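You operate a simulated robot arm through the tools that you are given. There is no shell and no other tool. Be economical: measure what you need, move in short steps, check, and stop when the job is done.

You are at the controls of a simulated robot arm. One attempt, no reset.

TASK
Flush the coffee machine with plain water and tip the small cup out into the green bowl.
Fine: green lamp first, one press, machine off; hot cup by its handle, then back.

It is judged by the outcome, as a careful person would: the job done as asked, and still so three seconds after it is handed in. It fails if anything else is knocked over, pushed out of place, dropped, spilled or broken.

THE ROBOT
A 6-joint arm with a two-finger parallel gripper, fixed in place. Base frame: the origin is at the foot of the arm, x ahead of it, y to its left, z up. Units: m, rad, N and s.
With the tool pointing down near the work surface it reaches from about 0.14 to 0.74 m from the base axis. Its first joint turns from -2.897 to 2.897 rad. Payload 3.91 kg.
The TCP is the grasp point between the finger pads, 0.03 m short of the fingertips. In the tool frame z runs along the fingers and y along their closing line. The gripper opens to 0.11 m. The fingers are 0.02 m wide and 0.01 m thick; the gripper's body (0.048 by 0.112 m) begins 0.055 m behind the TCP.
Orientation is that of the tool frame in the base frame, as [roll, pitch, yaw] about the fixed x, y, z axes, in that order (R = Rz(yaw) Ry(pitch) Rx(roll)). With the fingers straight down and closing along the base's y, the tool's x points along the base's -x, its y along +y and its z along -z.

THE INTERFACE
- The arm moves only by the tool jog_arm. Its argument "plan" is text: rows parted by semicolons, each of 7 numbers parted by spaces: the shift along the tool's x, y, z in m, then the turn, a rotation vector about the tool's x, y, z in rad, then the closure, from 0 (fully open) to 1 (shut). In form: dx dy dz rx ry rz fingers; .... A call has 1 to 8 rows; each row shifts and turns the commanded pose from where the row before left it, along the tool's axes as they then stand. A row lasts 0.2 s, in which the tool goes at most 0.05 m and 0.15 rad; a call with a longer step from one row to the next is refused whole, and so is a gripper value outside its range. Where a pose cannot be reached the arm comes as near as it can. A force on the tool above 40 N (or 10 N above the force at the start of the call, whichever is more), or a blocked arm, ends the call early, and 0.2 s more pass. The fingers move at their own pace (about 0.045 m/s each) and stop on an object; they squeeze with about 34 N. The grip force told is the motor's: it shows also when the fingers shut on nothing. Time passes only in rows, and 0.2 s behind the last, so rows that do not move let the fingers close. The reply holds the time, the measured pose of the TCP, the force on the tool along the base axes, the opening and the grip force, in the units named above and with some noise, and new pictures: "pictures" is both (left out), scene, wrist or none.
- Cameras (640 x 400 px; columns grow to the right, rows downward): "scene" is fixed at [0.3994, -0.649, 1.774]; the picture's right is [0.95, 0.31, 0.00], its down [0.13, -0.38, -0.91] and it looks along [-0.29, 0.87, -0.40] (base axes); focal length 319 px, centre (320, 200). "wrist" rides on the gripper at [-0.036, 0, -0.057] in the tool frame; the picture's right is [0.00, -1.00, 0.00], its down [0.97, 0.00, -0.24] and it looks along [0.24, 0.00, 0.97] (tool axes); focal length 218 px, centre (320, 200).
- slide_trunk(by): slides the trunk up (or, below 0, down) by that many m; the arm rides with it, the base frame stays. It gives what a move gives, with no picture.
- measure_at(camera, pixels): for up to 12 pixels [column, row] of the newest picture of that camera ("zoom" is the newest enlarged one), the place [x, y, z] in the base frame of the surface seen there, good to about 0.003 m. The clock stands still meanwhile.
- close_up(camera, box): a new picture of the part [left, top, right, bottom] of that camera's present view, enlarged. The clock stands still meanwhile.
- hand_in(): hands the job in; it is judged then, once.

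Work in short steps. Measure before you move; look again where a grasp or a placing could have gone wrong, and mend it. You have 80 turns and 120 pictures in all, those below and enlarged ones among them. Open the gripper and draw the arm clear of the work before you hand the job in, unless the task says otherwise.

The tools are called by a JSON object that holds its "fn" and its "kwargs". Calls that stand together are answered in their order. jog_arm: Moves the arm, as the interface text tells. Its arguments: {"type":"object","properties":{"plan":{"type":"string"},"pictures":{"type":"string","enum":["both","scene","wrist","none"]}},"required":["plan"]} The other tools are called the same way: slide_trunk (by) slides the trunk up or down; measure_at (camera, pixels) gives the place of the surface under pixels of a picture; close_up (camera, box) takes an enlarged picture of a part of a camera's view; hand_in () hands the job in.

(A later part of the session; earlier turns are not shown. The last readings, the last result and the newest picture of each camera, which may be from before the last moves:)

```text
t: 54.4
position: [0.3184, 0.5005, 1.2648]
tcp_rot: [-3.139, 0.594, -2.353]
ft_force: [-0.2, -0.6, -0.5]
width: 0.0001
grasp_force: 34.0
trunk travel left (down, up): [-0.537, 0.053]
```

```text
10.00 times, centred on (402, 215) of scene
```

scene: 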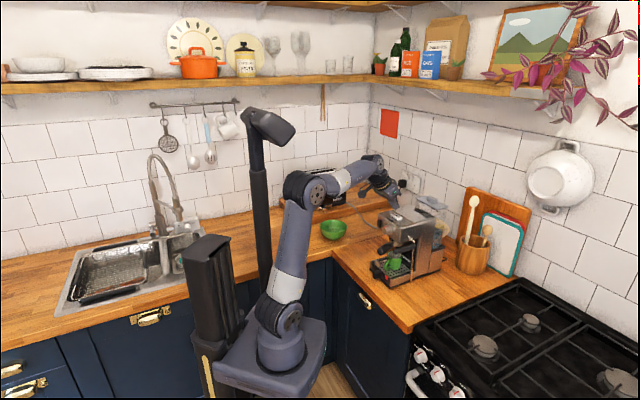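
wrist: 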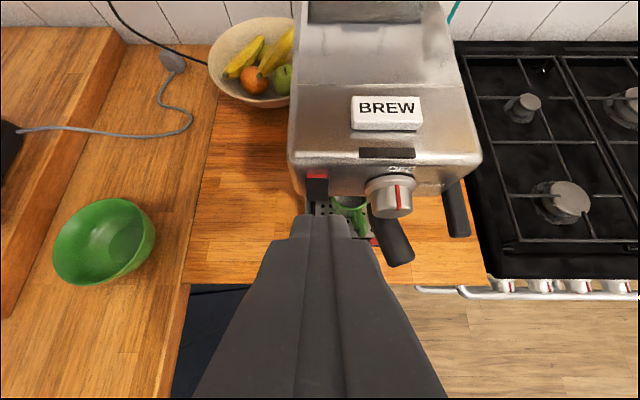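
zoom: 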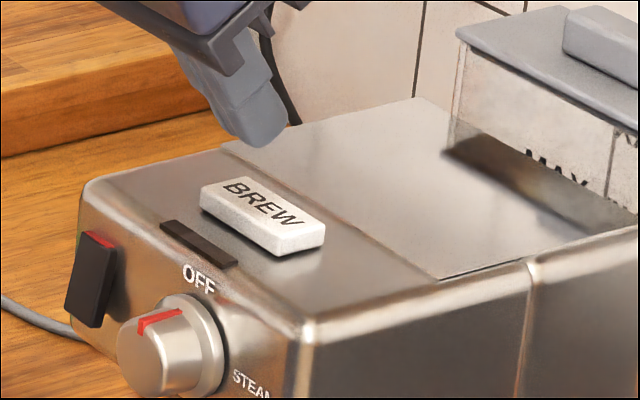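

Continuing to wait with the labels lit.

{"fn": "jog_arm", "kwargs": {"plan": "0 0 0 0 0 0 1;0 0 0 0 0 0 1;0 0 0 0 0 0 1;0 0 0 0 0 0 1;0 0 0 0 0 0 1;0 0 0 0 0 0 1;0 0 0 0 0 0 1;0 0 0 0 0 0 1", "pictures": "none"}}

{"fn": "jog_arm", "kwargs": {"plan": "0 0 0 0 0 0 1;0 0 0 0 0 0 1;0 0 0 0 0 0 1;0 0 0 0 0 0 1;0 0 0 0 0 0 1;0 0 0 0 0 0 1;0 0 0 0 0 0 1;0 0 0 0 0 0 1", "pictures": "none"}}

{"fn": "jog_arm", "kwargs": {"plan": "0 0 0 0 0 0 1;0 0 0 0 0 0 1;0 0 0 0 0 0 1;0 0 0 0 0 0 1;0 0 0 0 0 0 1;0 0 0 0 0 0 1;0 0 0 0 0 0 1;0 0 0 0 0 0 1", "pictures": "none"}}

{"fn": "jog_arm", "kwargs": {"plan": "0 0 0 0 0 0 1;0 0 0 0 0 0 1;0 0 0 0 0 0 1;0 0 0 0 0 0 1;0 0 0 0 0 0 1;0 0 0 0 0 0 1;0 0 0 0 0 0 1;0 0 0 0 0 0 1", "pictures": "none"}}

{"fn": "jog_arm", "kwargs": {"plan": "0 0 0 0 0 0 1;0 0 0 0 0 0 1;0 0 0 0 0 0 1;0 0 0 0 0 0 1;0 0 0 0 0 0 1;0 0 0 0 0 0 1;0 0 0 0 0 0 1;0 0 0 0 0 0 1", "pictures": "none"}}

{"fn": "close_up", "kwargs": {"camera": "scene", "box": [360, 190, 440, 240]}}

```text
t: 56.2
position: [0.3183, 0.4994, 1.2651]
tcp_rot: [-3.139, 0.595, -2.354]
ft_force: [-0.7, -0.1, 0.5]
width: 0.0
grasp_force: 34.1
trunk travel left (down, up): [-0.537, 0.053]
```

```text
t: 58.0
position: [0.318, 0.4993, 1.2653]
tcp_rot: [-3.141, 0.593, -2.351]
ft_force: [-0.6, 0.2, 0.0]
width: 0.0001
grasp_force: 34.0
trunk travel left (down, up): [-0.537, 0.053]
```

```text
t: 59.8
position: [0.3187, 0.4999, 1.2664]
tcp_rot: [-3.141, 0.594, -2.354]
ft_force: [0.1, -0.7, 0.1]
width: 0.0
grasp_force: 33.8
trunk travel left (down, up): [-0.537, 0.053]
```

```text
t: 61.6
position: [0.3179, 0.4993, 1.266]
tcp_rot: [-3.139, 0.594, -2.352]
ft_force: [-1.2, -0.6, -0.2]
width: 0.0
grasp_force: 33.9
trunk travel left (down, up): [-0.537, 0.053]
```

```text
t: 63.4
position: [0.3176, 0.5001, 1.2651]
tcp_rot: [-3.139, 0.592, -2.351]
ft_force: [0.0, 1.0, -0.5]
width: 0.0
grasp_force: 34.2
trunk travel left (down, up): [-0.537, 0.053]
```

```text
8.00 times, centred on (400, 215) of scene
```

zoom: 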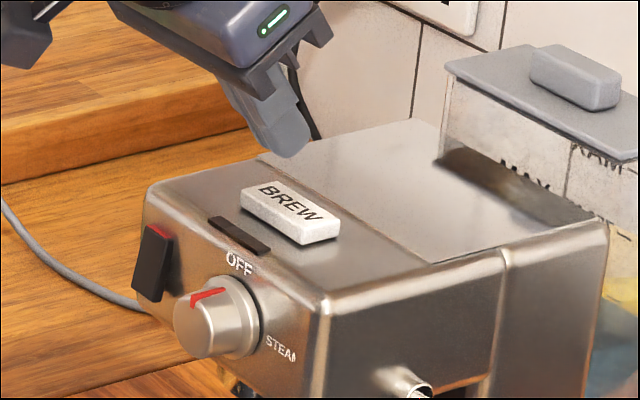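

Nothing yet after 23 s. I allow a longer wait in this state before drawing conclusions.

{"fn": "jog_arm", "kwargs": {"plan": "0 0 0 0 0 0 1;0 0 0 0 0 0 1;0 0 0 0 0 0 1;0 0 0 0 0 0 1;0 0 0 0 0 0 1;0 0 0 0 0 0 1;0 0 0 0 0 0 1;0 0 0 0 0 0 1", "pictures": "none"}}

{"fn": "jog_arm", "kwargs": {"plan": "0 0 0 0 0 0 1;0 0 0 0 0 0 1;0 0 0 0 0 0 1;0 0 0 0 0 0 1;0 0 0 0 0 0 1;0 0 0 0 0 0 1;0 0 0 0 0 0 1;0 0 0 0 0 0 1", "pictures": "none"}}

{"fn": "jog_arm", "kwargs": {"plan": "0 0 0 0 0 0 1;0 0 0 0 0 0 1;0 0 0 0 0 0 1;0 0 0 0 0 0 1;0 0 0 0 0 0 1;0 0 0 0 0 0 1;0 0 0 0 0 0 1;0 0 0 0 0 0 1", "pictures": "none"}}

{"fn": "jog_arm", "kwargs": {"plan": "0 0 0 0 0 0 1;0 0 0 0 0 0 1;0 0 0 0 0 0 1;0 0 0 0 0 0 1;0 0 0 0 0 0 1;0 0 0 0 0 0 1;0 0 0 0 0 0 1;0 0 0 0 0 0 1", "pictures": "none"}}

{"fn": "jog_arm", "kwargs": {"plan": "0 0 0 0 0 0 1;0 0 0 0 0 0 1;0 0 0 0 0 0 1;0 0 0 0 0 0 1;0 0 0 0 0 0 1;0 0 0 0 0 0 1;0 0 0 0 0 0 1;0 0 0 0 0 0 1", "pictures": "none"}}

{"fn": "jog_arm", "kwargs": {"plan": "0 0 0 0 0 0 1;0 0 0 0 0 0 1;0 0 0 0 0 0 1;0 0 0 0 0 0 1;0 0 0 0 0 0 1;0 0 0 0 0 0 1;0 0 0 0 0 0 1;0 0 0 0 0 0 1", "pictures": "none"}}

{"fn": "close_up", "kwargs": {"camera": "scene", "box": [360, 190, 440, 240]}}

```text
t: 65.2
position: [0.3195, 0.499, 1.2651]
tcp_rot: [-3.141, 0.593, -2.354]
ft_force: [-0.1, 0.0, -0.5]
width: 0.0002
grasp_force: 34.1
trunk travel left (down, up): [-0.537, 0.053]
```

```text
t: 67.0
position: [0.3193, 0.4986, 1.2647]
tcp_rot: [3.141, 0.592, -2.352]
ft_force: [-0.5, 0.3, 0.4]
width: 0.0
grasp_force: 33.6
trunk travel left (down, up): [-0.537, 0.053]
```

```text
t: 68.8
position: [0.3186, 0.4985, 1.2654]
tcp_rot: [-3.14, 0.594, -2.352]
ft_force: [0.1, 0.6, 0.1]
width: 0.0
grasp_force: 33.9
trunk travel left (down, up): [-0.537, 0.053]
```

```text
t: 70.6
position: [0.3184, 0.4987, 1.2649]
tcp_rot: [-3.139, 0.592, -2.353]
ft_force: [0.2, 0.7, 0.8]
width: 0.0004
grasp_force: 34.3
trunk travel left (down, up): [-0.537, 0.053]
```

```text
t: 72.4
position: [0.3186, 0.4995, 1.2651]
tcp_rot: [-3.138, 0.593, -2.353]
ft_force: [-0.3, 0.0, -0.6]
width: 0.0001
grasp_force: 34.4
trunk travel left (down, up): [-0.537, 0.053]
```

```text
t: 74.2
position: [0.3183, 0.5003, 1.2657]
tcp_rot: [-3.139, 0.593, -2.352]
ft_force: [-0.2, 0.0, -0.6]
width: 0.0001
grasp_force: 33.7
trunk travel left (down, up): [-0.537, 0.053]
```

```text
8.00 times, centred on (400, 215) of scene
```

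zoom: 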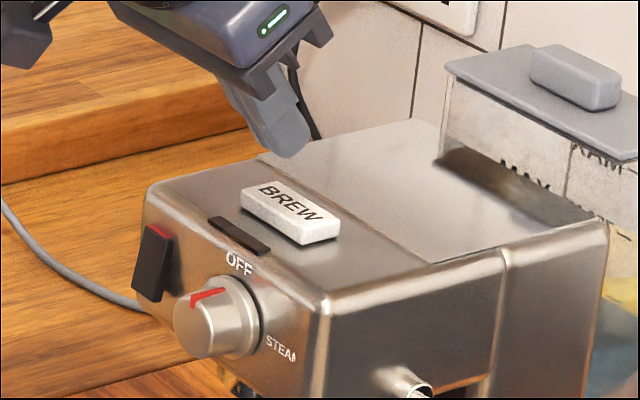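

Still dark. I check the wall socket, the machine's plug and the tank closely.

{"fn": "close_up", "kwargs": {"camera": "scene", "box": [392, 165, 432, 195]}}

{"fn": "close_up", "kwargs": {"camera": "wrist", "box": [180, 0, 440, 170]}}

{"fn": "close_up", "kwargs": {"camera": "scene", "box": [365, 215, 405, 245]}}

```text
13.33 times, centred on (412, 180) of scene
```

zoom: 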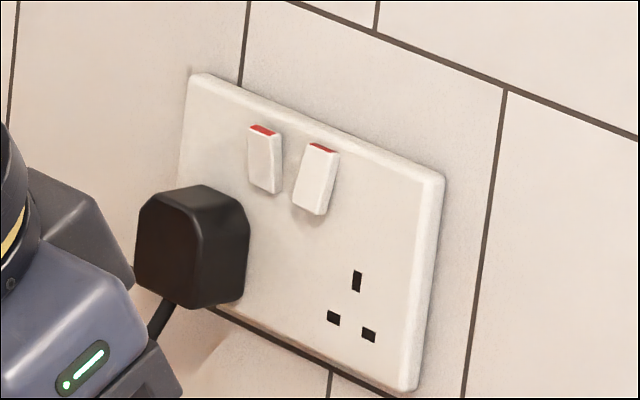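

```text
2.35 times, centred on (310, 85) of wrist
```

zoom: 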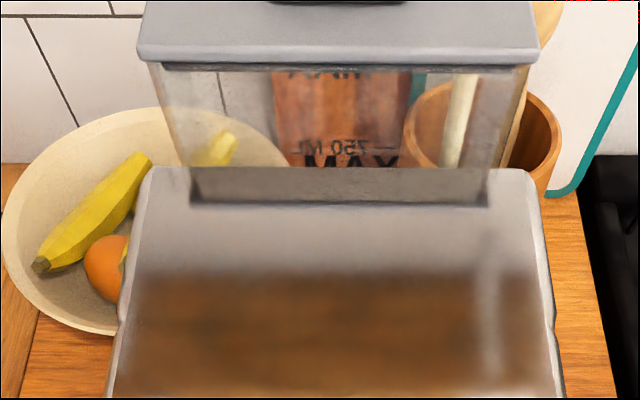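

```text
13.33 times, centred on (385, 230) of scene
```

zoom: 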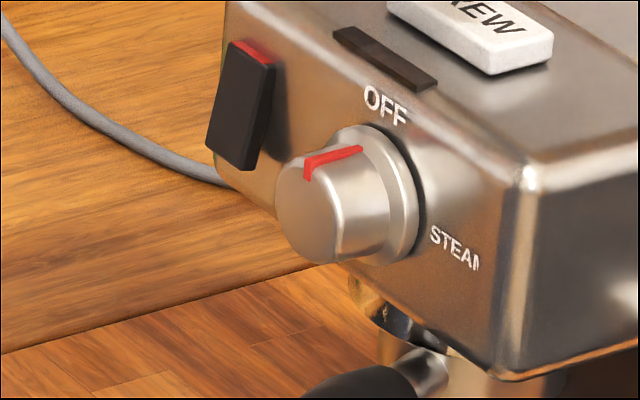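

Notable: the plugged socket's switch (red shown, bottom in) vs the unused one (bottom out) suggests bottom-in is "on" in this kitchen. I wait once more in this state to rule it out with a comparable margin.

{"fn": "jog_arm", "kwargs": {"plan": "0 0 0 0 0 0 1;0 0 0 0 0 0 1;0 0 0 0 0 0 1;0 0 0 0 0 0 1;0 0 0 0 0 0 1;0 0 0 0 0 0 1;0 0 0 0 0 0 1;0 0 0 0 0 0 1", "pictures": "none"}}

{"fn": "jog_arm", "kwargs": {"plan": "0 0 0 0 0 0 1;0 0 0 0 0 0 1;0 0 0 0 0 0 1;0 0 0 0 0 0 1;0 0 0 0 0 0 1;0 0 0 0 0 0 1;0 0 0 0 0 0 1;0 0 0 0 0 0 1", "pictures": "none"}}

{"fn": "jog_arm", "kwargs": {"plan": "0 0 0 0 0 0 1;0 0 0 0 0 0 1;0 0 0 0 0 0 1;0 0 0 0 0 0 1;0 0 0 0 0 0 1;0 0 0 0 0 0 1;0 0 0 0 0 0 1;0 0 0 0 0 0 1", "pictures": "none"}}

{"fn": "jog_arm", "kwargs": {"plan": "0 0 0 0 0 0 1;0 0 0 0 0 0 1;0 0 0 0 0 0 1;0 0 0 0 0 0 1;0 0 0 0 0 0 1;0 0 0 0 0 0 1;0 0 0 0 0 0 1;0 0 0 0 0 0 1", "pictures": "none"}}

{"fn": "jog_arm", "kwargs": {"plan": "0 0 0 0 0 0 1;0 0 0 0 0 0 1;0 0 0 0 0 0 1;0 0 0 0 0 0 1;0 0 0 0 0 0 1;0 0 0 0 0 0 1;0 0 0 0 0 0 1;0 0 0 0 0 0 1", "pictures": "none"}}

{"fn": "jog_arm", "kwargs": {"plan": "0 0 0 0 0 0 1;0 0 0 0 0 0 1;0 0 0 0 0 0 1;0 0 0 0 0 0 1;0 0 0 0 0 0 1;0 0 0 0 0 0 1;0 0 0 0 0 0 1;0 0 0 0 0 0 1", "pictures": "none"}}

{"fn": "jog_arm", "kwargs": {"plan": "0 0 0 0 0 0 1;0 0 0 0 0 0 1;0 0 0 0 0 0 1;0 0 0 0 0 0 1;0 0 0 0 0 0 1;0 0 0 0 0 0 1;0 0 0 0 0 0 1;0 0 0 0 0 0 1", "pictures": "none"}}

{"fn": "close_up", "kwargs": {"camera": "scene", "box": [360, 190, 440, 240]}}

```text
t: 76.0
position: [0.3189, 0.4987, 1.2658]
tcp_rot: [-3.139, 0.593, -2.354]
ft_force: [-0.5, 0.5, 0.1]
width: 0.0004
grasp_force: 34.1
trunk travel left (down, up): [-0.537, 0.053]
```

```text
t: 77.8
position: [0.3175, 0.4993, 1.2651]
tcp_rot: [-3.139, 0.594, -2.352]
ft_force: [-0.1, 0.7, 0.8]
width: 0.0
grasp_force: 34.1
trunk travel left (down, up): [-0.537, 0.053]
```

```text
t: 79.6
position: [0.3188, 0.5001, 1.2667]
tcp_rot: [-3.141, 0.594, -2.352]
ft_force: [0.8, 0.6, -0.8]
width: 0.0
grasp_force: 34.5
trunk travel left (down, up): [-0.537, 0.053]
```

```text
t: 81.4
position: [0.3184, 0.4993, 1.2663]
tcp_rot: [-3.14, 0.594, -2.351]
ft_force: [-0.3, 0.2, 0.3]
width: 0.0
grasp_force: 33.7
trunk travel left (down, up): [-0.537, 0.053]
```

```text
t: 83.2
position: [0.3185, 0.4993, 1.2658]
tcp_rot: [-3.14, 0.595, -2.352]
ft_force: [0.7, -0.1, -0.1]
width: 0.0
grasp_force: 33.9
trunk travel left (down, up): [-0.537, 0.053]
```

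```text
t: 85.0
position: [0.3191, 0.4994, 1.2656]
tcp_rot: [3.141, 0.594, -2.351]
ft_force: [1.0, 0.6, 0.2]
width: 0.0002
grasp_force: 34.3
trunk travel left (down, up): [-0.537, 0.053]
```

```text
t: 86.8
position: [0.318, 0.4998, 1.2658]
tcp_rot: [-3.14, 0.593, -2.354]
ft_force: [-0.2, 0.8, 0.2]
width: 0.0
grasp_force: 34.1
trunk travel left (down, up): [-0.537, 0.053]
```

```text
8.00 times, centred on (400, 215) of scene
```

zoom: 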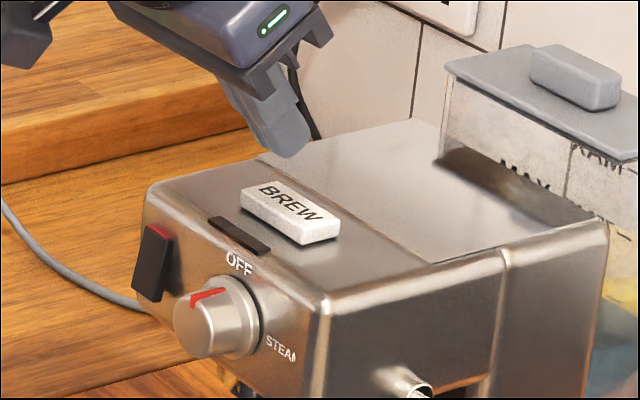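

47 s without a lamp here, so bottom-in (red showing, as at the socket) must be "on" after all and simply needs longer. I go press the rocker's lower end again, gently.

{"fn": "jog_arm", "kwargs": {"plan": "0.0303 0.0252 -0.0203 0 0 0 1;0.0303 0.0252 -0.0203 0 0 0 1;0.027 0 0.0403 0 0 0 1;0.027 0 0.0403 0 0 0 1;0 0 0 0 0 0 1;-0.0083 0 0.0056 0 0 0 1", "pictures": "none"}}

{"fn": "close_up", "kwargs": {"camera": "scene", "box": [350, 195, 414, 235]}}

```text
t: 88.2
position: [0.238, 0.4901, 1.1679]
tcp_rot: [-3.141, 0.594, -2.353]
ft_force: [-0.5, 0.8, -0.7]
width: 0.0
grasp_force: 33.5
trunk travel left (down, up): [-0.537, 0.053]
```

```text
10.00 times, centred on (382, 215) of scene
```

zoom: 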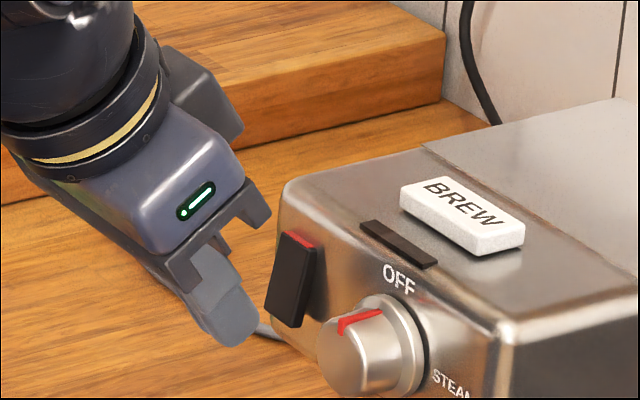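

Now about 12 mm from the lower end; advancing in small steps to u≈0.558.

{"fn": "jog_arm", "kwargs": {"plan": "-0.0066 0 0.0045 0 0 0 1;-0.0025 0 0.0017 0 0 0 1;-0.0025 0 0.0017 0 0 0 1;-0.0017 0 0.0011 0 0 0 1;-0.0017 0 0.0011 0 0 0 1", "pictures": "none"}}

{"fn": "close_up", "kwargs": {"camera": "scene", "box": [350, 195, 414, 235]}}

```text
t: 89.4
position: [0.2519, 0.5028, 1.1692]
tcp_rot: [-3.139, 0.594, -2.354]
ft_force: [0.8, 0.2, 0.5]
width: 0.0
grasp_force: 33.7
trunk travel left (down, up): [-0.537, 0.053]
```

```text
10.00 times, centred on (382, 215) of scene
```

zoom: 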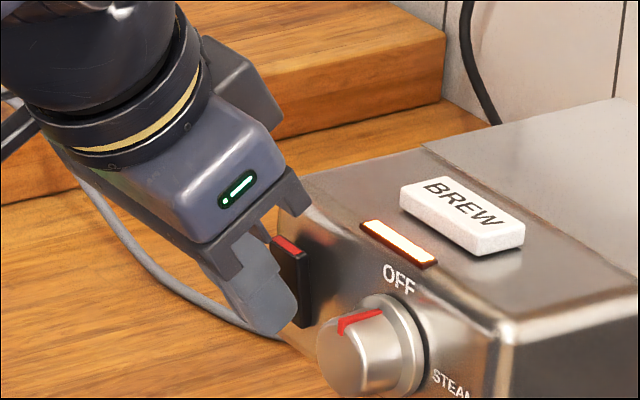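

The lamp glows amber now — on and heating. I retreat straight back and check it stays lit.

{"fn": "jog_arm", "kwargs": {"plan": "0.02 0 -0.0134 0 0 0 1;0.02 0 -0.0134 0 0 0 1;-0.02 0 -0.03 0 0 0 1;-0.02 0 -0.03 0 0 0 1;-0.02 0 -0.03 0 0 0 1;0 0 0 0 0 0 1", "pictures": "none"}}

{"fn": "close_up", "kwargs": {"camera": "scene", "box": [360, 190, 440, 240]}}

```text
t: 90.8
position: [0.2167, 0.4675, 1.2782]
tcp_rot: [-3.14, 0.593, -2.353]
ft_force: [-0.2, 0.2, 0.6]
width: 0.0002
grasp_force: 33.9
trunk travel left (down, up): [-0.537, 0.053]
```

```text
8.00 times, centred on (400, 215) of scene
```

zoom: 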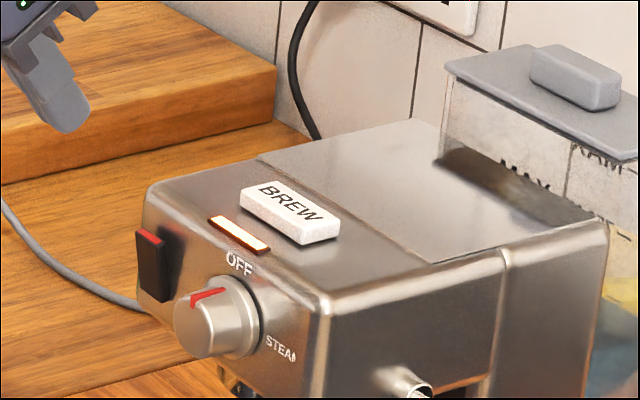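

Amber stays lit. I go hover over BREW and wait for green.

{"fn": "jog_arm", "kwargs": {"plan": "-0.024 -0.0167 0.0209 0 0 0 1;-0.024 -0.0167 0.0209 0 0 0 1;-0.024 -0.0167 0.0209 0 0 0 1;0 0 0 0 0 0 1;0 0 0 0 0 0 1;0 0 0 0 0 0 1;0 0 0 0 0 0 1;0 0 0 0 0 0 1", "pictures": "none"}}

{"fn": "jog_arm", "kwargs": {"plan": "0 0 0 0 0 0 1;0 0 0 0 0 0 1;0 0 0 0 0 0 1;0 0 0 0 0 0 1;0 0 0 0 0 0 1;0 0 0 0 0 0 1;0 0 0 0 0 0 1;0 0 0 0 0 0 1", "pictures": "none"}}

{"fn": "close_up", "kwargs": {"camera": "scene", "box": [360, 190, 440, 240]}}

```text
t: 92.6
position: [0.3197, 0.5012, 1.2655]
tcp_rot: [-3.138, 0.591, -2.354]
ft_force: [-0.3, -1.1, 0.1]
width: 0.0
grasp_force: 33.6
trunk travel left (down, up): [-0.537, 0.053]
```

```text
t: 94.4
position: [0.3192, 0.5016, 1.2651]
tcp_rot: [-3.14, 0.594, -2.353]
ft_force: [-0.3, 0.4, -0.1]
width: 0.0
grasp_force: 33.8
trunk travel left (down, up): [-0.537, 0.053]
```

```text
8.00 times, centred on (400, 215) of scene
```

zoom: 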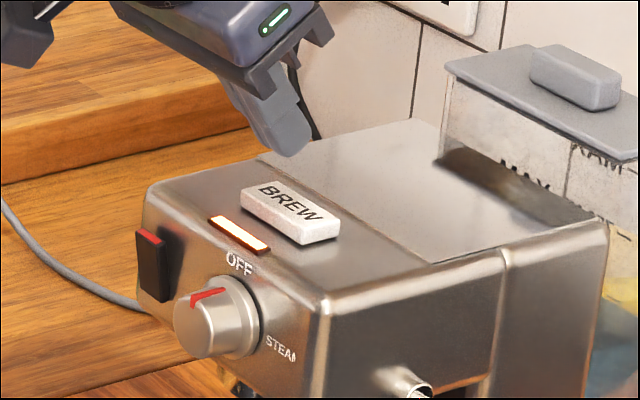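

Still amber; waiting.

{"fn": "jog_arm", "kwargs": {"plan": "0 0 0 0 0 0 1;0 0 0 0 0 0 1;0 0 0 0 0 0 1;0 0 0 0 0 0 1;0 0 0 0 0 0 1;0 0 0 0 0 0 1;0 0 0 0 0 0 1;0 0 0 0 0 0 1", "pictures": "none"}}

{"fn": "jog_arm", "kwargs": {"plan": "0 0 0 0 0 0 1;0 0 0 0 0 0 1;0 0 0 0 0 0 1;0 0 0 0 0 0 1;0 0 0 0 0 0 1;0 0 0 0 0 0 1;0 0 0 0 0 0 1;0 0 0 0 0 0 1", "pictures": "none"}}

{"fn": "jog_arm", "kwargs": {"plan": "0 0 0 0 0 0 1;0 0 0 0 0 0 1;0 0 0 0 0 0 1;0 0 0 0 0 0 1;0 0 0 0 0 0 1;0 0 0 0 0 0 1;0 0 0 0 0 0 1;0 0 0 0 0 0 1", "pictures": "none"}}

{"fn": "close_up", "kwargs": {"camera": "scene", "box": [360, 190, 440, 240]}}

```text
t: 96.2
position: [0.3194, 0.501, 1.2654]
tcp_rot: [-3.14, 0.593, -2.352]
ft_force: [0.5, -0.2, -0.5]
width: 0.0004
grasp_force: 34.1
trunk travel left (down, up): [-0.537, 0.053]
```

```text
t: 98.0
position: [0.319, 0.5004, 1.2649]
tcp_rot: [-3.139, 0.593, -2.354]
ft_force: [-0.1, -0.4, -0.1]
width: 0.0
grasp_force: 33.9
trunk travel left (down, up): [-0.537, 0.053]
```

```text
t: 99.8
position: [0.3186, 0.5024, 1.2647]
tcp_rot: [-3.139, 0.595, -2.352]
ft_force: [-0.2, -0.1, 0.1]
width: 0.0
grasp_force: 33.9
trunk travel left (down, up): [-0.537, 0.053]
```

```text
8.00 times, centred on (400, 215) of scene
```

zoom: 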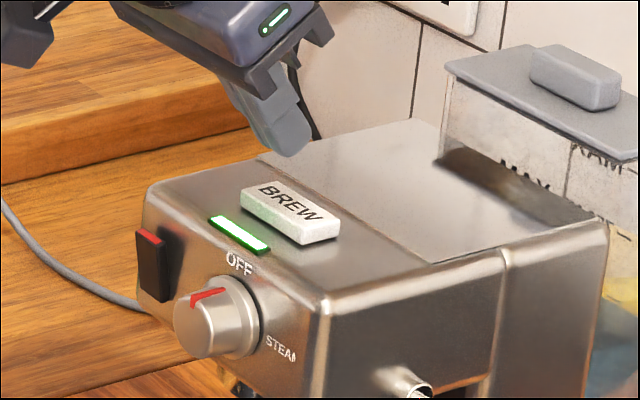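

Green. One BREW press: straight down with small steps, then up.

{"fn": "jog_arm", "kwargs": {"plan": "0.0017 0 0.0133 0 0 0 1;0.0067 0 0.01 0 0 0 1;0.0017 0 0.0025 0 0 0 1;0.0017 0 0.0025 0 0 0 1;0.0011 0 0.0017 0 0 0 1;0.0011 0 0.0017 0 0 0 1", "pictures": "none"}}

{"fn": "close_up", "kwargs": {"camera": "scene", "box": [360, 190, 440, 240]}}

```text
t: 101.2
position: [0.323, 0.5053, 1.231]
tcp_rot: [-3.14, 0.595, -2.353]
ft_force: [0.4, -0.4, 2.2]
width: 0.0
grasp_force: 34.0
trunk travel left (down, up): [-0.537, 0.053]
```

```text
8.00 times, centred on (400, 215) of scene
```

zoom: 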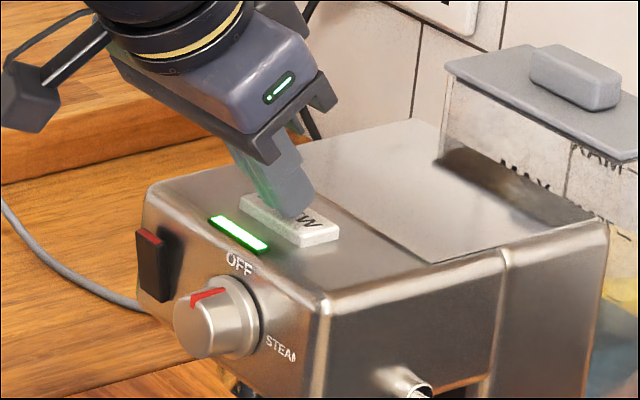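

2 N contact, button partly down; a bit further.

{"fn": "jog_arm", "kwargs": {"plan": "0.0011 0 0.0017 0 0 0 1;0.0011 0 0.0017 0 0 0 1", "pictures": "none"}}

{"fn": "close_up", "kwargs": {"camera": "scene", "box": [360, 200, 440, 290]}}

```text
t: 101.8
position: [0.3231, 0.5052, 1.2292]
tcp_rot: [-3.14, 0.599, -2.353]
ft_force: [2.7, 1.5, 11.4]
width: 0.0001
grasp_force: 34.4
trunk travel left (down, up): [-0.537, 0.053]
```

```text
4.44 times, centred on (400, 245) of scene
```

zoom: 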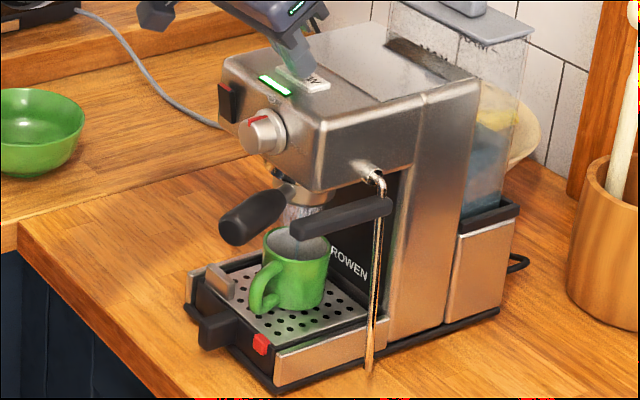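

Water is flowing. I lift off the button and watch the flow.

{"fn": "jog_arm", "kwargs": {"plan": "-0.0111 0 -0.0166 0 0 0 1;-0.0167 0 -0.025 0 0 0 1;0 0 0 0 0 0 1", "pictures": "none"}}

{"fn": "close_up", "kwargs": {"camera": "scene", "box": [360, 200, 440, 290]}}

```text
t: 102.6
position: [0.3234, 0.5055, 1.2777]
tcp_rot: [-3.139, 0.591, -2.354]
ft_force: [-0.2, 0.6, -0.3]
width: 0.0003
grasp_force: 34.3
trunk travel left (down, up): [-0.537, 0.053]
```

```text
4.44 times, centred on (400, 245) of scene
```

zoom: 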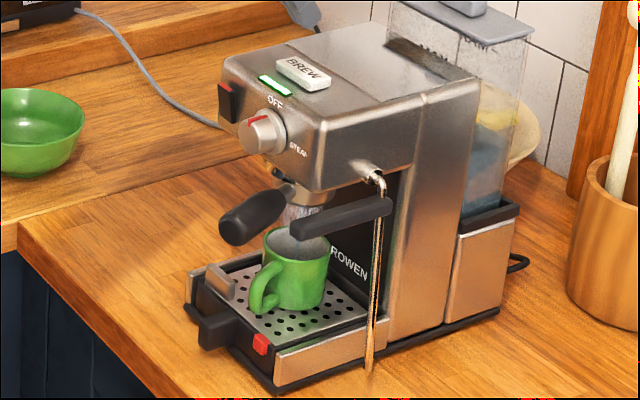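

Flowing still. I move to stand by at the rocker's red top end, watching the flow.

{"fn": "jog_arm", "kwargs": {"plan": "0.0337 0.0254 -0.0225 0 0 0 1;0.0337 0.0254 -0.0225 0 0 0 1;0.0244 0 0.0365 0 0 0 1;0.0244 0 0.0365 0 0 0 1;0 0 0 0 0 0 1", "pictures": "none"}}

{"fn": "close_up", "kwargs": {"camera": "scene", "box": [360, 200, 440, 290]}}

{"fn": "close_up", "kwargs": {"camera": "wrist", "box": [260, 100, 500, 250]}}

```text
t: 103.8
position: [0.2306, 0.4831, 1.1901]
tcp_rot: [-3.141, 0.595, -2.352]
ft_force: [-0.4, 0.2, 0.1]
width: 0.0001
grasp_force: 34.2
trunk travel left (down, up): [-0.537, 0.053]
```

```text
4.44 times, centred on (400, 245) of scene
```

zoom: 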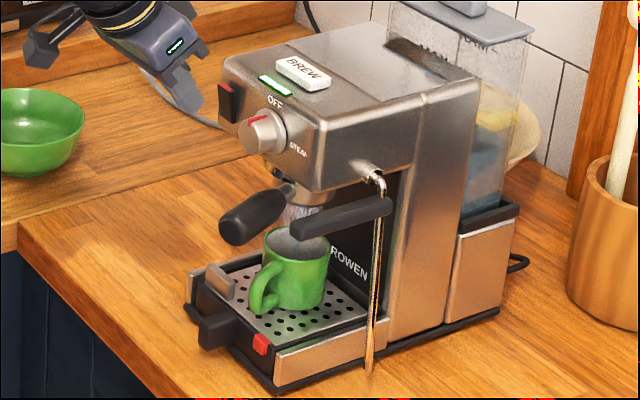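

```text
2.67 times, centred on (380, 175) of wrist
```

zoom: 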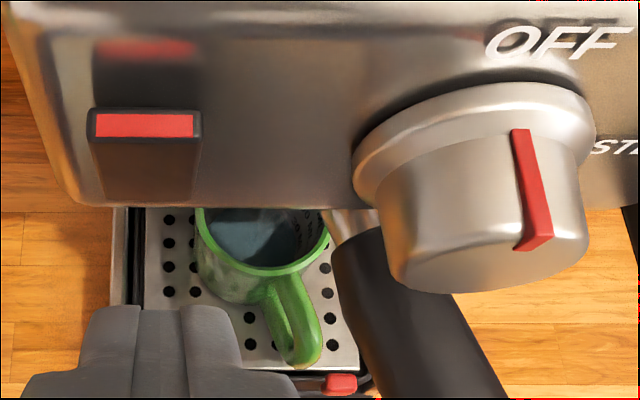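

Good wrist view into the cup: water is about halfway. I wait a second and look again.

{"fn": "jog_arm", "kwargs": {"plan": "0 0 0 0 0 0 1;0 0 0 0 0 0 1;0 0 0 0 0 0 1", "pictures": "none"}}

{"fn": "close_up", "kwargs": {"camera": "wrist", "box": [260, 100, 500, 250]}}

{"fn": "close_up", "kwargs": {"camera": "scene", "box": [380, 230, 420, 265]}}

```text
t: 104.6
position: [0.2299, 0.4827, 1.1903]
tcp_rot: [-3.139, 0.595, -2.353]
ft_force: [0.9, -0.4, -0.4]
width: 0.0003
grasp_force: 34.3
trunk travel left (down, up): [-0.537, 0.053]
```

```text
2.67 times, centred on (380, 175) of wrist
```

zoom: 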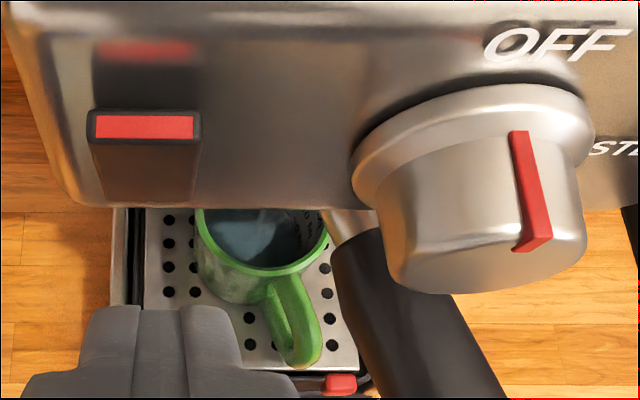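

```text
11.43 times, centred on (400, 248) of scene
```

zoom: 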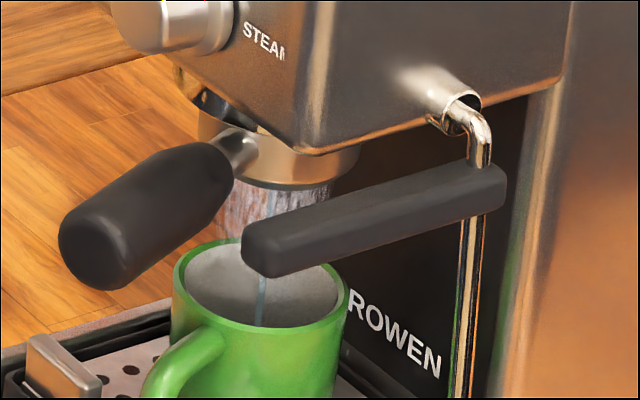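

Still flowing, level well below the rim; keep waiting.

{"fn": "jog_arm", "kwargs": {"plan": "0 0 0 0 0 0 1;0 0 0 0 0 0 1;0 0 0 0 0 0 1;0 0 0 0 0 0 1;0 0 0 0 0 0 1;0 0 0 0 0 0 1", "pictures": "none"}}

{"fn": "close_up", "kwargs": {"camera": "scene", "box": [380, 210, 420, 265]}}

{"fn": "close_up", "kwargs": {"camera": "wrist", "box": [310, 160, 390, 220]}}

```text
t: 106.0
position: [0.2287, 0.4834, 1.1888]
tcp_rot: [-3.141, 0.593, -2.352]
ft_force: [-0.3, -0.2, -0.1]
width: 0.0
grasp_force: 34.5
trunk travel left (down, up): [-0.537, 0.053]
```

```text
7.27 times, centred on (400, 238) of scene
```

zoom: 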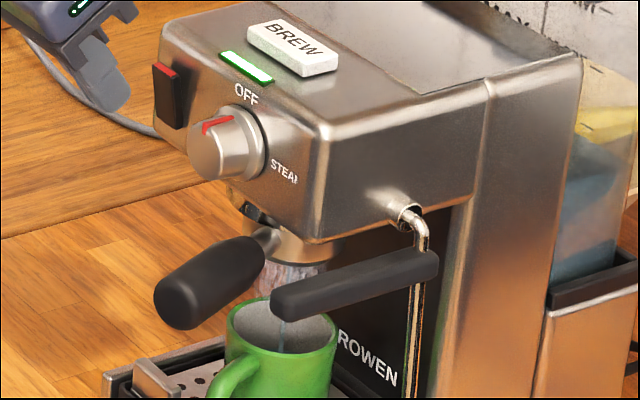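

```text
6.67 times, centred on (350, 190) of wrist
```

zoom: 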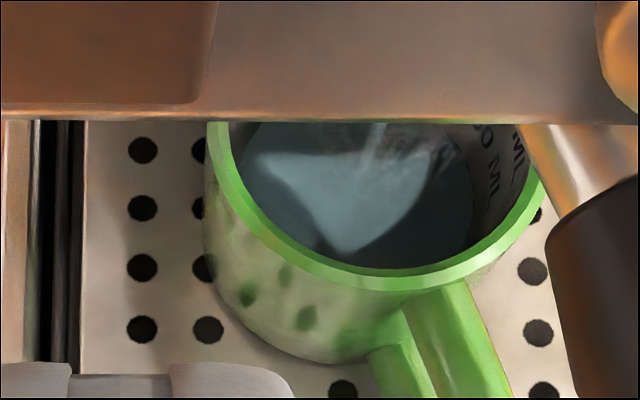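

I measure the water surface height in the cup.

{"fn": "measure_at", "kwargs": {"camera": "zoom", "pixels": [[340, 190], [300, 200], [400, 282]]}}

{"fn": "jog_arm", "kwargs": {"plan": "0 0 0 0 0 0 1;0 0 0 0 0 0 1;0 0 0 0 0 0 1;0 0 0 0 0 0 1;0 0 0 0 0 0 1;0 0 0 0 0 0 1", "pictures": "none"}}

{"fn": "close_up", "kwargs": {"camera": "scene", "box": [380, 210, 420, 265]}}

{"fn": "close_up", "kwargs": {"camera": "wrist", "box": [310, 160, 390, 220]}}

{"fn": "measure_at", "kwargs": {"camera": "zoom", "pixels": [[340, 190], [300, 200], [400, 282]]}}

```text
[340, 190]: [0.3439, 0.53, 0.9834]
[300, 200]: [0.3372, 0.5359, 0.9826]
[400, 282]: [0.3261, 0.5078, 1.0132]
```

```text
t: 107.4
position: [0.2296, 0.4836, 1.1911]
tcp_rot: [-3.141, 0.593, -2.353]
ft_force: [0.0, 0.6, 0.4]
width: 0.0
grasp_force: 33.8
trunk travel left (down, up): [-0.537, 0.053]
```

```text
7.27 times, centred on (400, 238) of scene
```

zoom: 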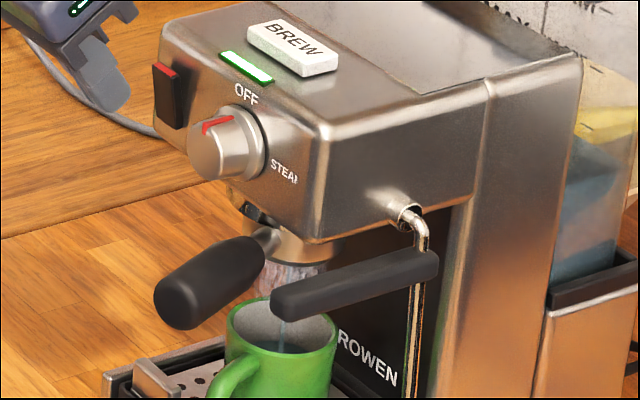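

```text
6.67 times, centred on (350, 190) of wrist
```

zoom: 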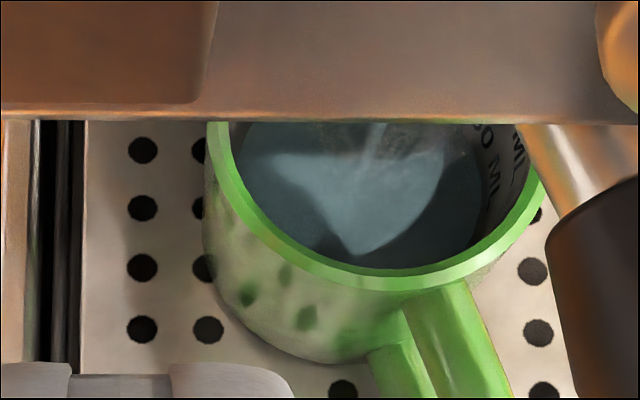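

```text
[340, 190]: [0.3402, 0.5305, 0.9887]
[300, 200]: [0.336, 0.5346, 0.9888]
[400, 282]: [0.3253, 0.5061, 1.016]
```

Level 0.989 rising ~4 mm/s; rim 1.017. I check every second and will cut power near 1.003.

{"fn": "jog_arm", "kwargs": {"plan": "0 0 0 0 0 0 1;0 0 0 0 0 0 1;0 0 0 0 0 0 1;0 0 0 0 0 0 1", "pictures": "none"}}

{"fn": "close_up", "kwargs": {"camera": "scene", "box": [380, 210, 420, 265]}}

{"fn": "close_up", "kwargs": {"camera": "wrist", "box": [310, 160, 390, 220]}}

{"fn": "measure_at", "kwargs": {"camera": "zoom", "pixels": [[340, 190], [300, 200]]}}

```text
t: 108.4
position: [0.2299, 0.4831, 1.189]
tcp_rot: [-3.14, 0.593, -2.354]
ft_force: [-0.6, 1.0, 1.0]
width: 0.0001
grasp_force: 34.3
trunk travel left (down, up): [-0.537, 0.053]
```

```text
7.27 times, centred on (400, 238) of scene
```

zoom: 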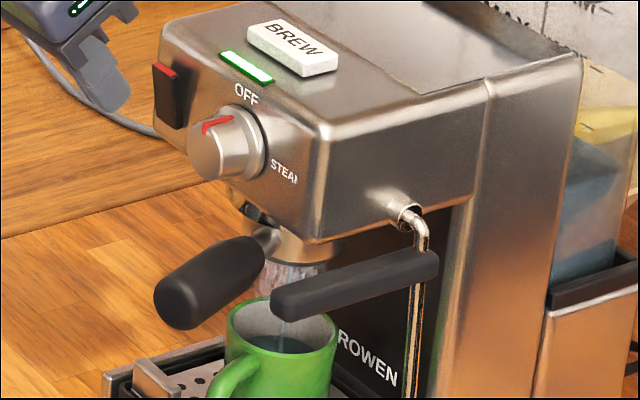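

```text
6.67 times, centred on (350, 190) of wrist
```

zoom: 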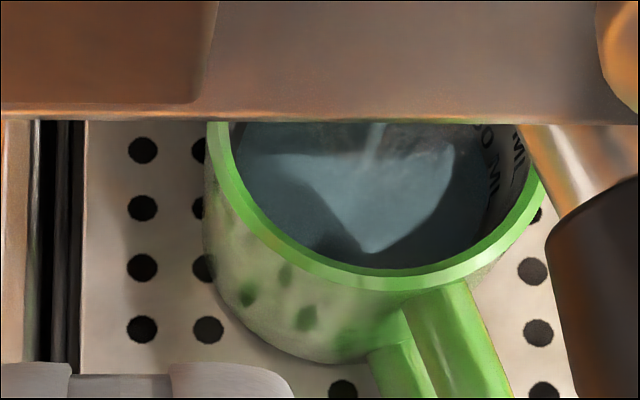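

```text
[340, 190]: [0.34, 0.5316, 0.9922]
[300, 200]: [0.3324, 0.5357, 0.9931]
```

0.9925 now. Checking again after ~1 s.

{"fn": "jog_arm", "kwargs": {"plan": "0 0 0 0 0 0 1;0 0 0 0 0 0 1;0 0 0 0 0 0 1;0 0 0 0 0 0 1", "pictures": "none"}}

{"fn": "close_up", "kwargs": {"camera": "scene", "box": [380, 210, 420, 265]}}

{"fn": "close_up", "kwargs": {"camera": "wrist", "box": [310, 160, 390, 220]}}

{"fn": "measure_at", "kwargs": {"camera": "zoom", "pixels": [[340, 190], [300, 200]]}}

```text
t: 109.4
position: [0.2304, 0.4829, 1.1894]
tcp_rot: [-3.14, 0.594, -2.354]
ft_force: [1.3, -0.2, 0.5]
width: 0.0002
grasp_force: 34.3
trunk travel left (down, up): [-0.537, 0.053]
```

```text
7.27 times, centred on (400, 238) of scene
```

zoom: 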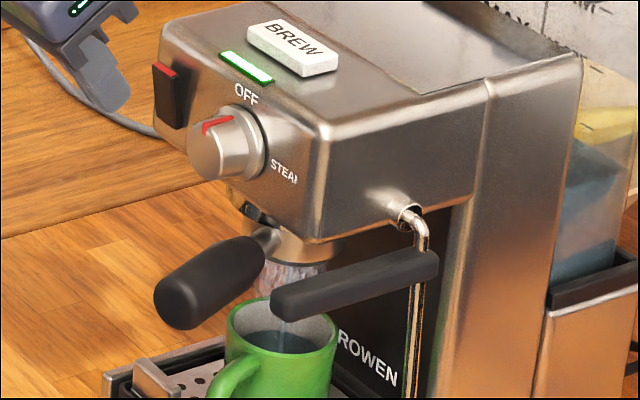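

```text
6.67 times, centred on (350, 190) of wrist
```

zoom: 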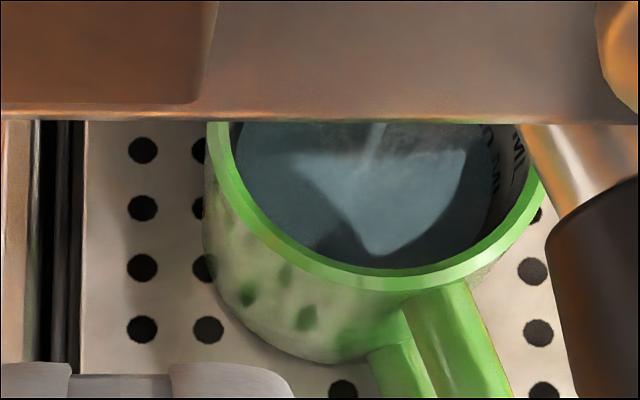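

```text
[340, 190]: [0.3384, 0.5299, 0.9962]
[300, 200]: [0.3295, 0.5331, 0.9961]
```

0.996. I creep toward the rocker (not touching) while the cycle nears its end.

{"fn": "jog_arm", "kwargs": {"plan": "-0.0066 0 0.0045 0 0 0 1;-0.0066 0 0.0045 0 0 0 1;0 0 0 0 0 0 1", "pictures": "none"}}

{"fn": "close_up", "kwargs": {"camera": "scene", "box": [370, 205, 420, 265]}}

{"fn": "close_up", "kwargs": {"camera": "wrist", "box": [310, 160, 390, 220]}}

```text
t: 110.2
position: [0.2417, 0.4938, 1.1894]
tcp_rot: [-3.14, 0.593, -2.352]
ft_force: [0.1, 0.6, 0.7]
width: 0.0
grasp_force: 34.2
trunk travel left (down, up): [-0.537, 0.053]
```

```text
6.67 times, centred on (395, 235) of scene
```

zoom: 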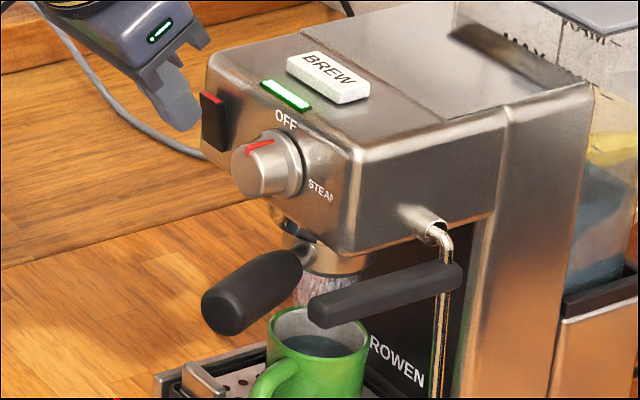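

```text
6.67 times, centred on (350, 190) of wrist
```

zoom: 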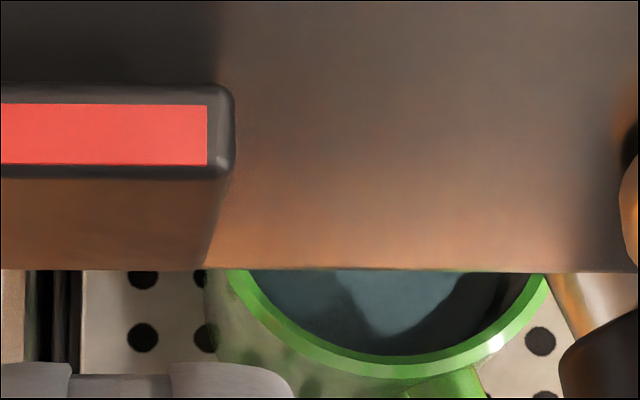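

The thin stream seems gone now. Checking once more.

{"fn": "jog_arm", "kwargs": {"plan": "0 0 0 0 0 0 1", "pictures": "none"}}

{"fn": "close_up", "kwargs": {"camera": "scene", "box": [380, 230, 420, 265]}}

{"fn": "measure_at", "kwargs": {"camera": "zoom", "pixels": [[250, 305], [300, 318]]}}

```text
t: 110.6
position: [0.2412, 0.4941, 1.1893]
tcp_rot: [-3.138, 0.594, -2.353]
ft_force: [0.1, -0.3, 0.5]
width: 0.0
grasp_force: 34.0
trunk travel left (down, up): [-0.537, 0.053]
```

```text
11.43 times, centred on (400, 248) of scene
```

zoom: 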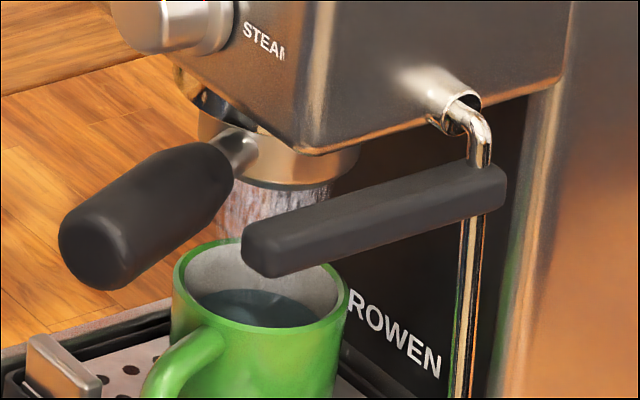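

```text
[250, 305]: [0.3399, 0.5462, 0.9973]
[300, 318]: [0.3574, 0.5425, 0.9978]
```

Flow stopped on its own, level 0.9975. Now switch off: press the red top end.

{"fn": "jog_arm", "kwargs": {"plan": "-0.0066 0 0.0045 0 0 0 1;-0.0025 0 0.0017 0 0 0 1;-0.0025 0 0.0017 0 0 0 1;-0.0017 0 0.0011 0 0 0 1;0 0 0 0 0 0 1", "pictures": "none"}}

{"fn": "close_up", "kwargs": {"camera": "scene", "box": [350, 195, 414, 235]}}

```text
t: 111.8
position: [0.2527, 0.5043, 1.1882]
tcp_rot: [-3.14, 0.591, -2.352]
ft_force: [-4.0, -5.1, -0.7]
width: 0.0001
grasp_force: 33.8
trunk travel left (down, up): [-0.537, 0.053]
```

```text
10.00 times, centred on (382, 215) of scene
```

zoom: 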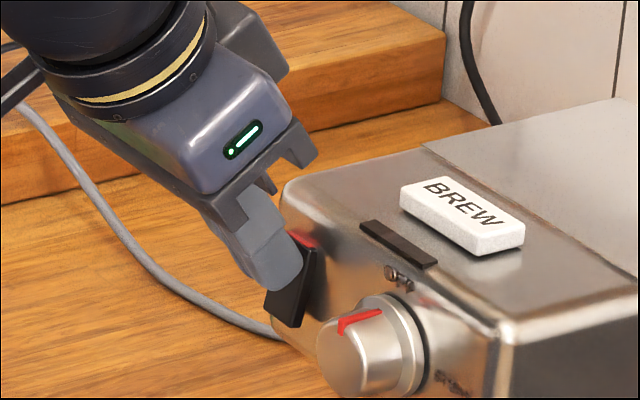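

Lamp is dark: machine off. I retreat 0.15 m and verify.

{"fn": "jog_arm", "kwargs": {"plan": "0.0208 0 -0.0139 0 0 0 1;0.0332 0 -0.0222 0 0 0 1;0.0332 0 -0.0222 0 0 0 1;0.0332 0 -0.0222 0 0 0 1;0 0 0 0 -0.14 0 0.68;0 0 0 0 -0.14 0 0.68;0 0 0 0 -0.14 0 0.68;0 0 0 0 -0.14 0 0.68", "pictures": "none"}}

{"fn": "jog_arm", "kwargs": {"plan": "0 0 0 0 -0.14 0 0.68;0 0 0 0 -0.14 0 0.68;0 0 0 0 -0.138 0 0.68;0 0 0 -0.12 0 0 0.68;0 0 0 -0.12 0 0 0.68;0 0 0 -0.12 0 0 0.68", "pictures": "both"}}

{"fn": "close_up", "kwargs": {"camera": "scene", "box": [360, 200, 440, 290]}}

```text
t: 113.6
position: [0.151, 0.403, 1.1884]
tcp_rot: [-3.138, 1.153, -2.352]
ft_force: [-0.6, 0.1, 0.4]
width: 0.0351
grasp_force: 0.0
trunk travel left (down, up): [-0.537, 0.053]
```

```text
t: 115.0
position: [0.1516, 0.4029, 1.188]
tcp_rot: [-2.928, 1.57, -1.777]
ft_force: [-0.8, 0.2, -0.6]
width: 0.0351
grasp_force: 0.2
trunk travel left (down, up): [-0.537, 0.053]
```

scene: 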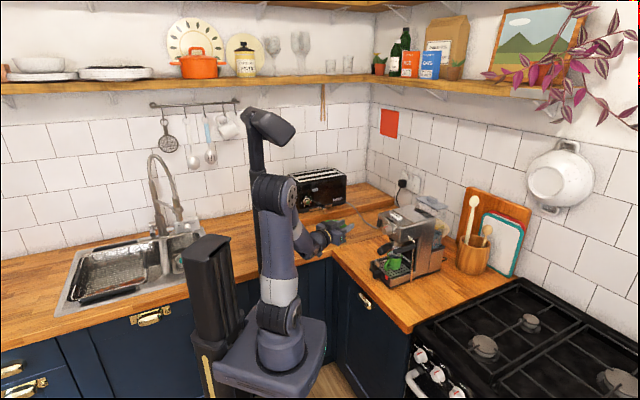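
wrist: 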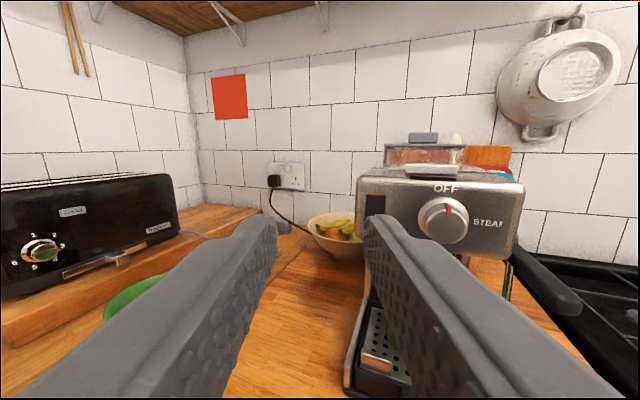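

```text
4.44 times, centred on (400, 245) of scene
```

zoom: 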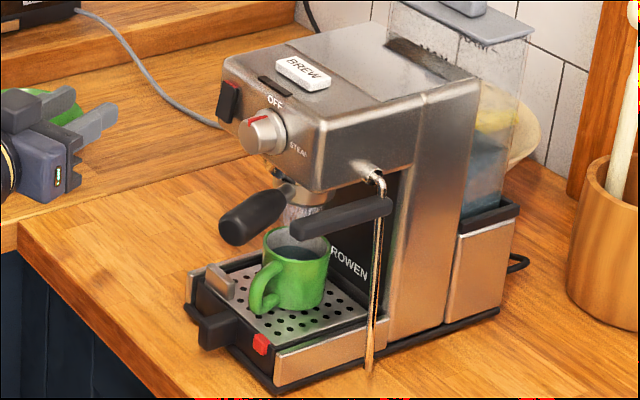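

Machine confirmed off with the lamp dark. I descend to handle height z≈0.995 and move across in front of the cup, outside the tray.

{"fn": "jog_arm", "kwargs": {"plan": "0.048 0 0 0 0 0 0.68;0.048 0 0 0 0 0 0.68;0.048 0 0 0 0 0 0.68;0.048 0 0 0 0 0 0.68;0 -0.041 0 0 0 0 0.68;0 -0.041 0 0 0 0 0.68;0 -0.042 0 0 0 0 0.68;0 0 0 0 0 0 0.68", "pictures": "both"}}

{"fn": "close_up", "kwargs": {"camera": "scene", "box": [340, 220, 436, 290]}}

```text
t: 116.8
position: [0.1873, 0.4293, 1.1105]
tcp_rot: [-1.822, 1.544, -0.682]
ft_force: [0.1, 0.6, -0.4]
width: 0.035
grasp_force: 0.1
out of reach, approached as far as the arm can: row 2, 3, 4, 5, 6, 7
trunk travel left (down, up): [-0.537, 0.053]
```

scene: 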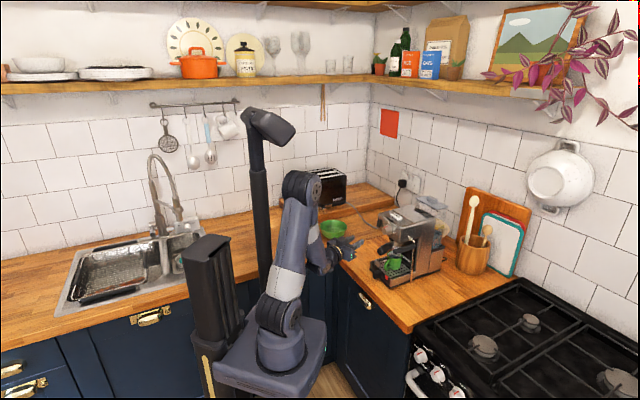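
wrist: 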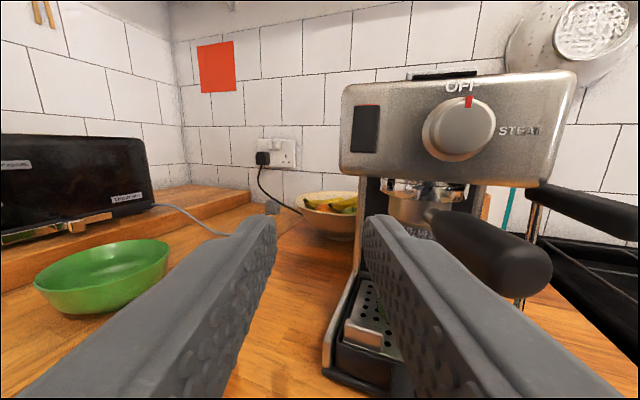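

```text
5.71 times, centred on (388, 255) of scene
```

zoom: 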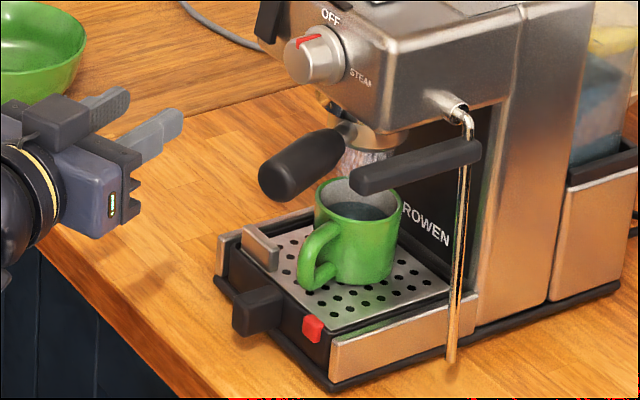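

The arm is at its low limit for a level tool; I lower the trunk by 0.1 so the arm can reach.

{"fn": "slide_trunk", "kwargs": {"by": -0.1}}

```text
t: 118.1
position: [0.1872, 0.4293, 1.009]
tcp_rot: [-1.822, 1.544, -0.682]
ft_force: [0.3, 0.3, 0.0]
width: 0.0353
grasp_force: 0.0
trunk travel left (down, up): [-0.437, 0.153]
```

Now I raise the tool 0.09 relative to the trunk and see the pose, then lower the trunk again for margin.

{"fn": "jog_arm", "kwargs": {"plan": "0 0 0 0 0 0 0.68;-0.03 0 -0.01 0 0 0 0.68;-0.03 0 -0.01 0 0 0 0.68;-0.03 0 -0.01 0 0 0 0.68;0 0 0 0 0 0 0.68", "pictures": "none"}}

{"fn": "slide_trunk", "kwargs": {"by": -0.1}}

```text
t: 119.3
position: [0.1719, 0.4029, 1.1003]
tcp_rot: [-1.823, 1.543, -0.685]
ft_force: [-0.5, -0.3, 0.1]
width: 0.0352
grasp_force: 0.0
trunk travel left (down, up): [-0.437, 0.153]
```

```text
t: 120.7
position: [0.1726, 0.403, 1.0012]
tcp_rot: [-1.825, 1.544, -0.685]
ft_force: [-0.1, -0.1, 0.5]
width: 0.0351
grasp_force: 0.0
trunk travel left (down, up): [-0.337, 0.253]
```

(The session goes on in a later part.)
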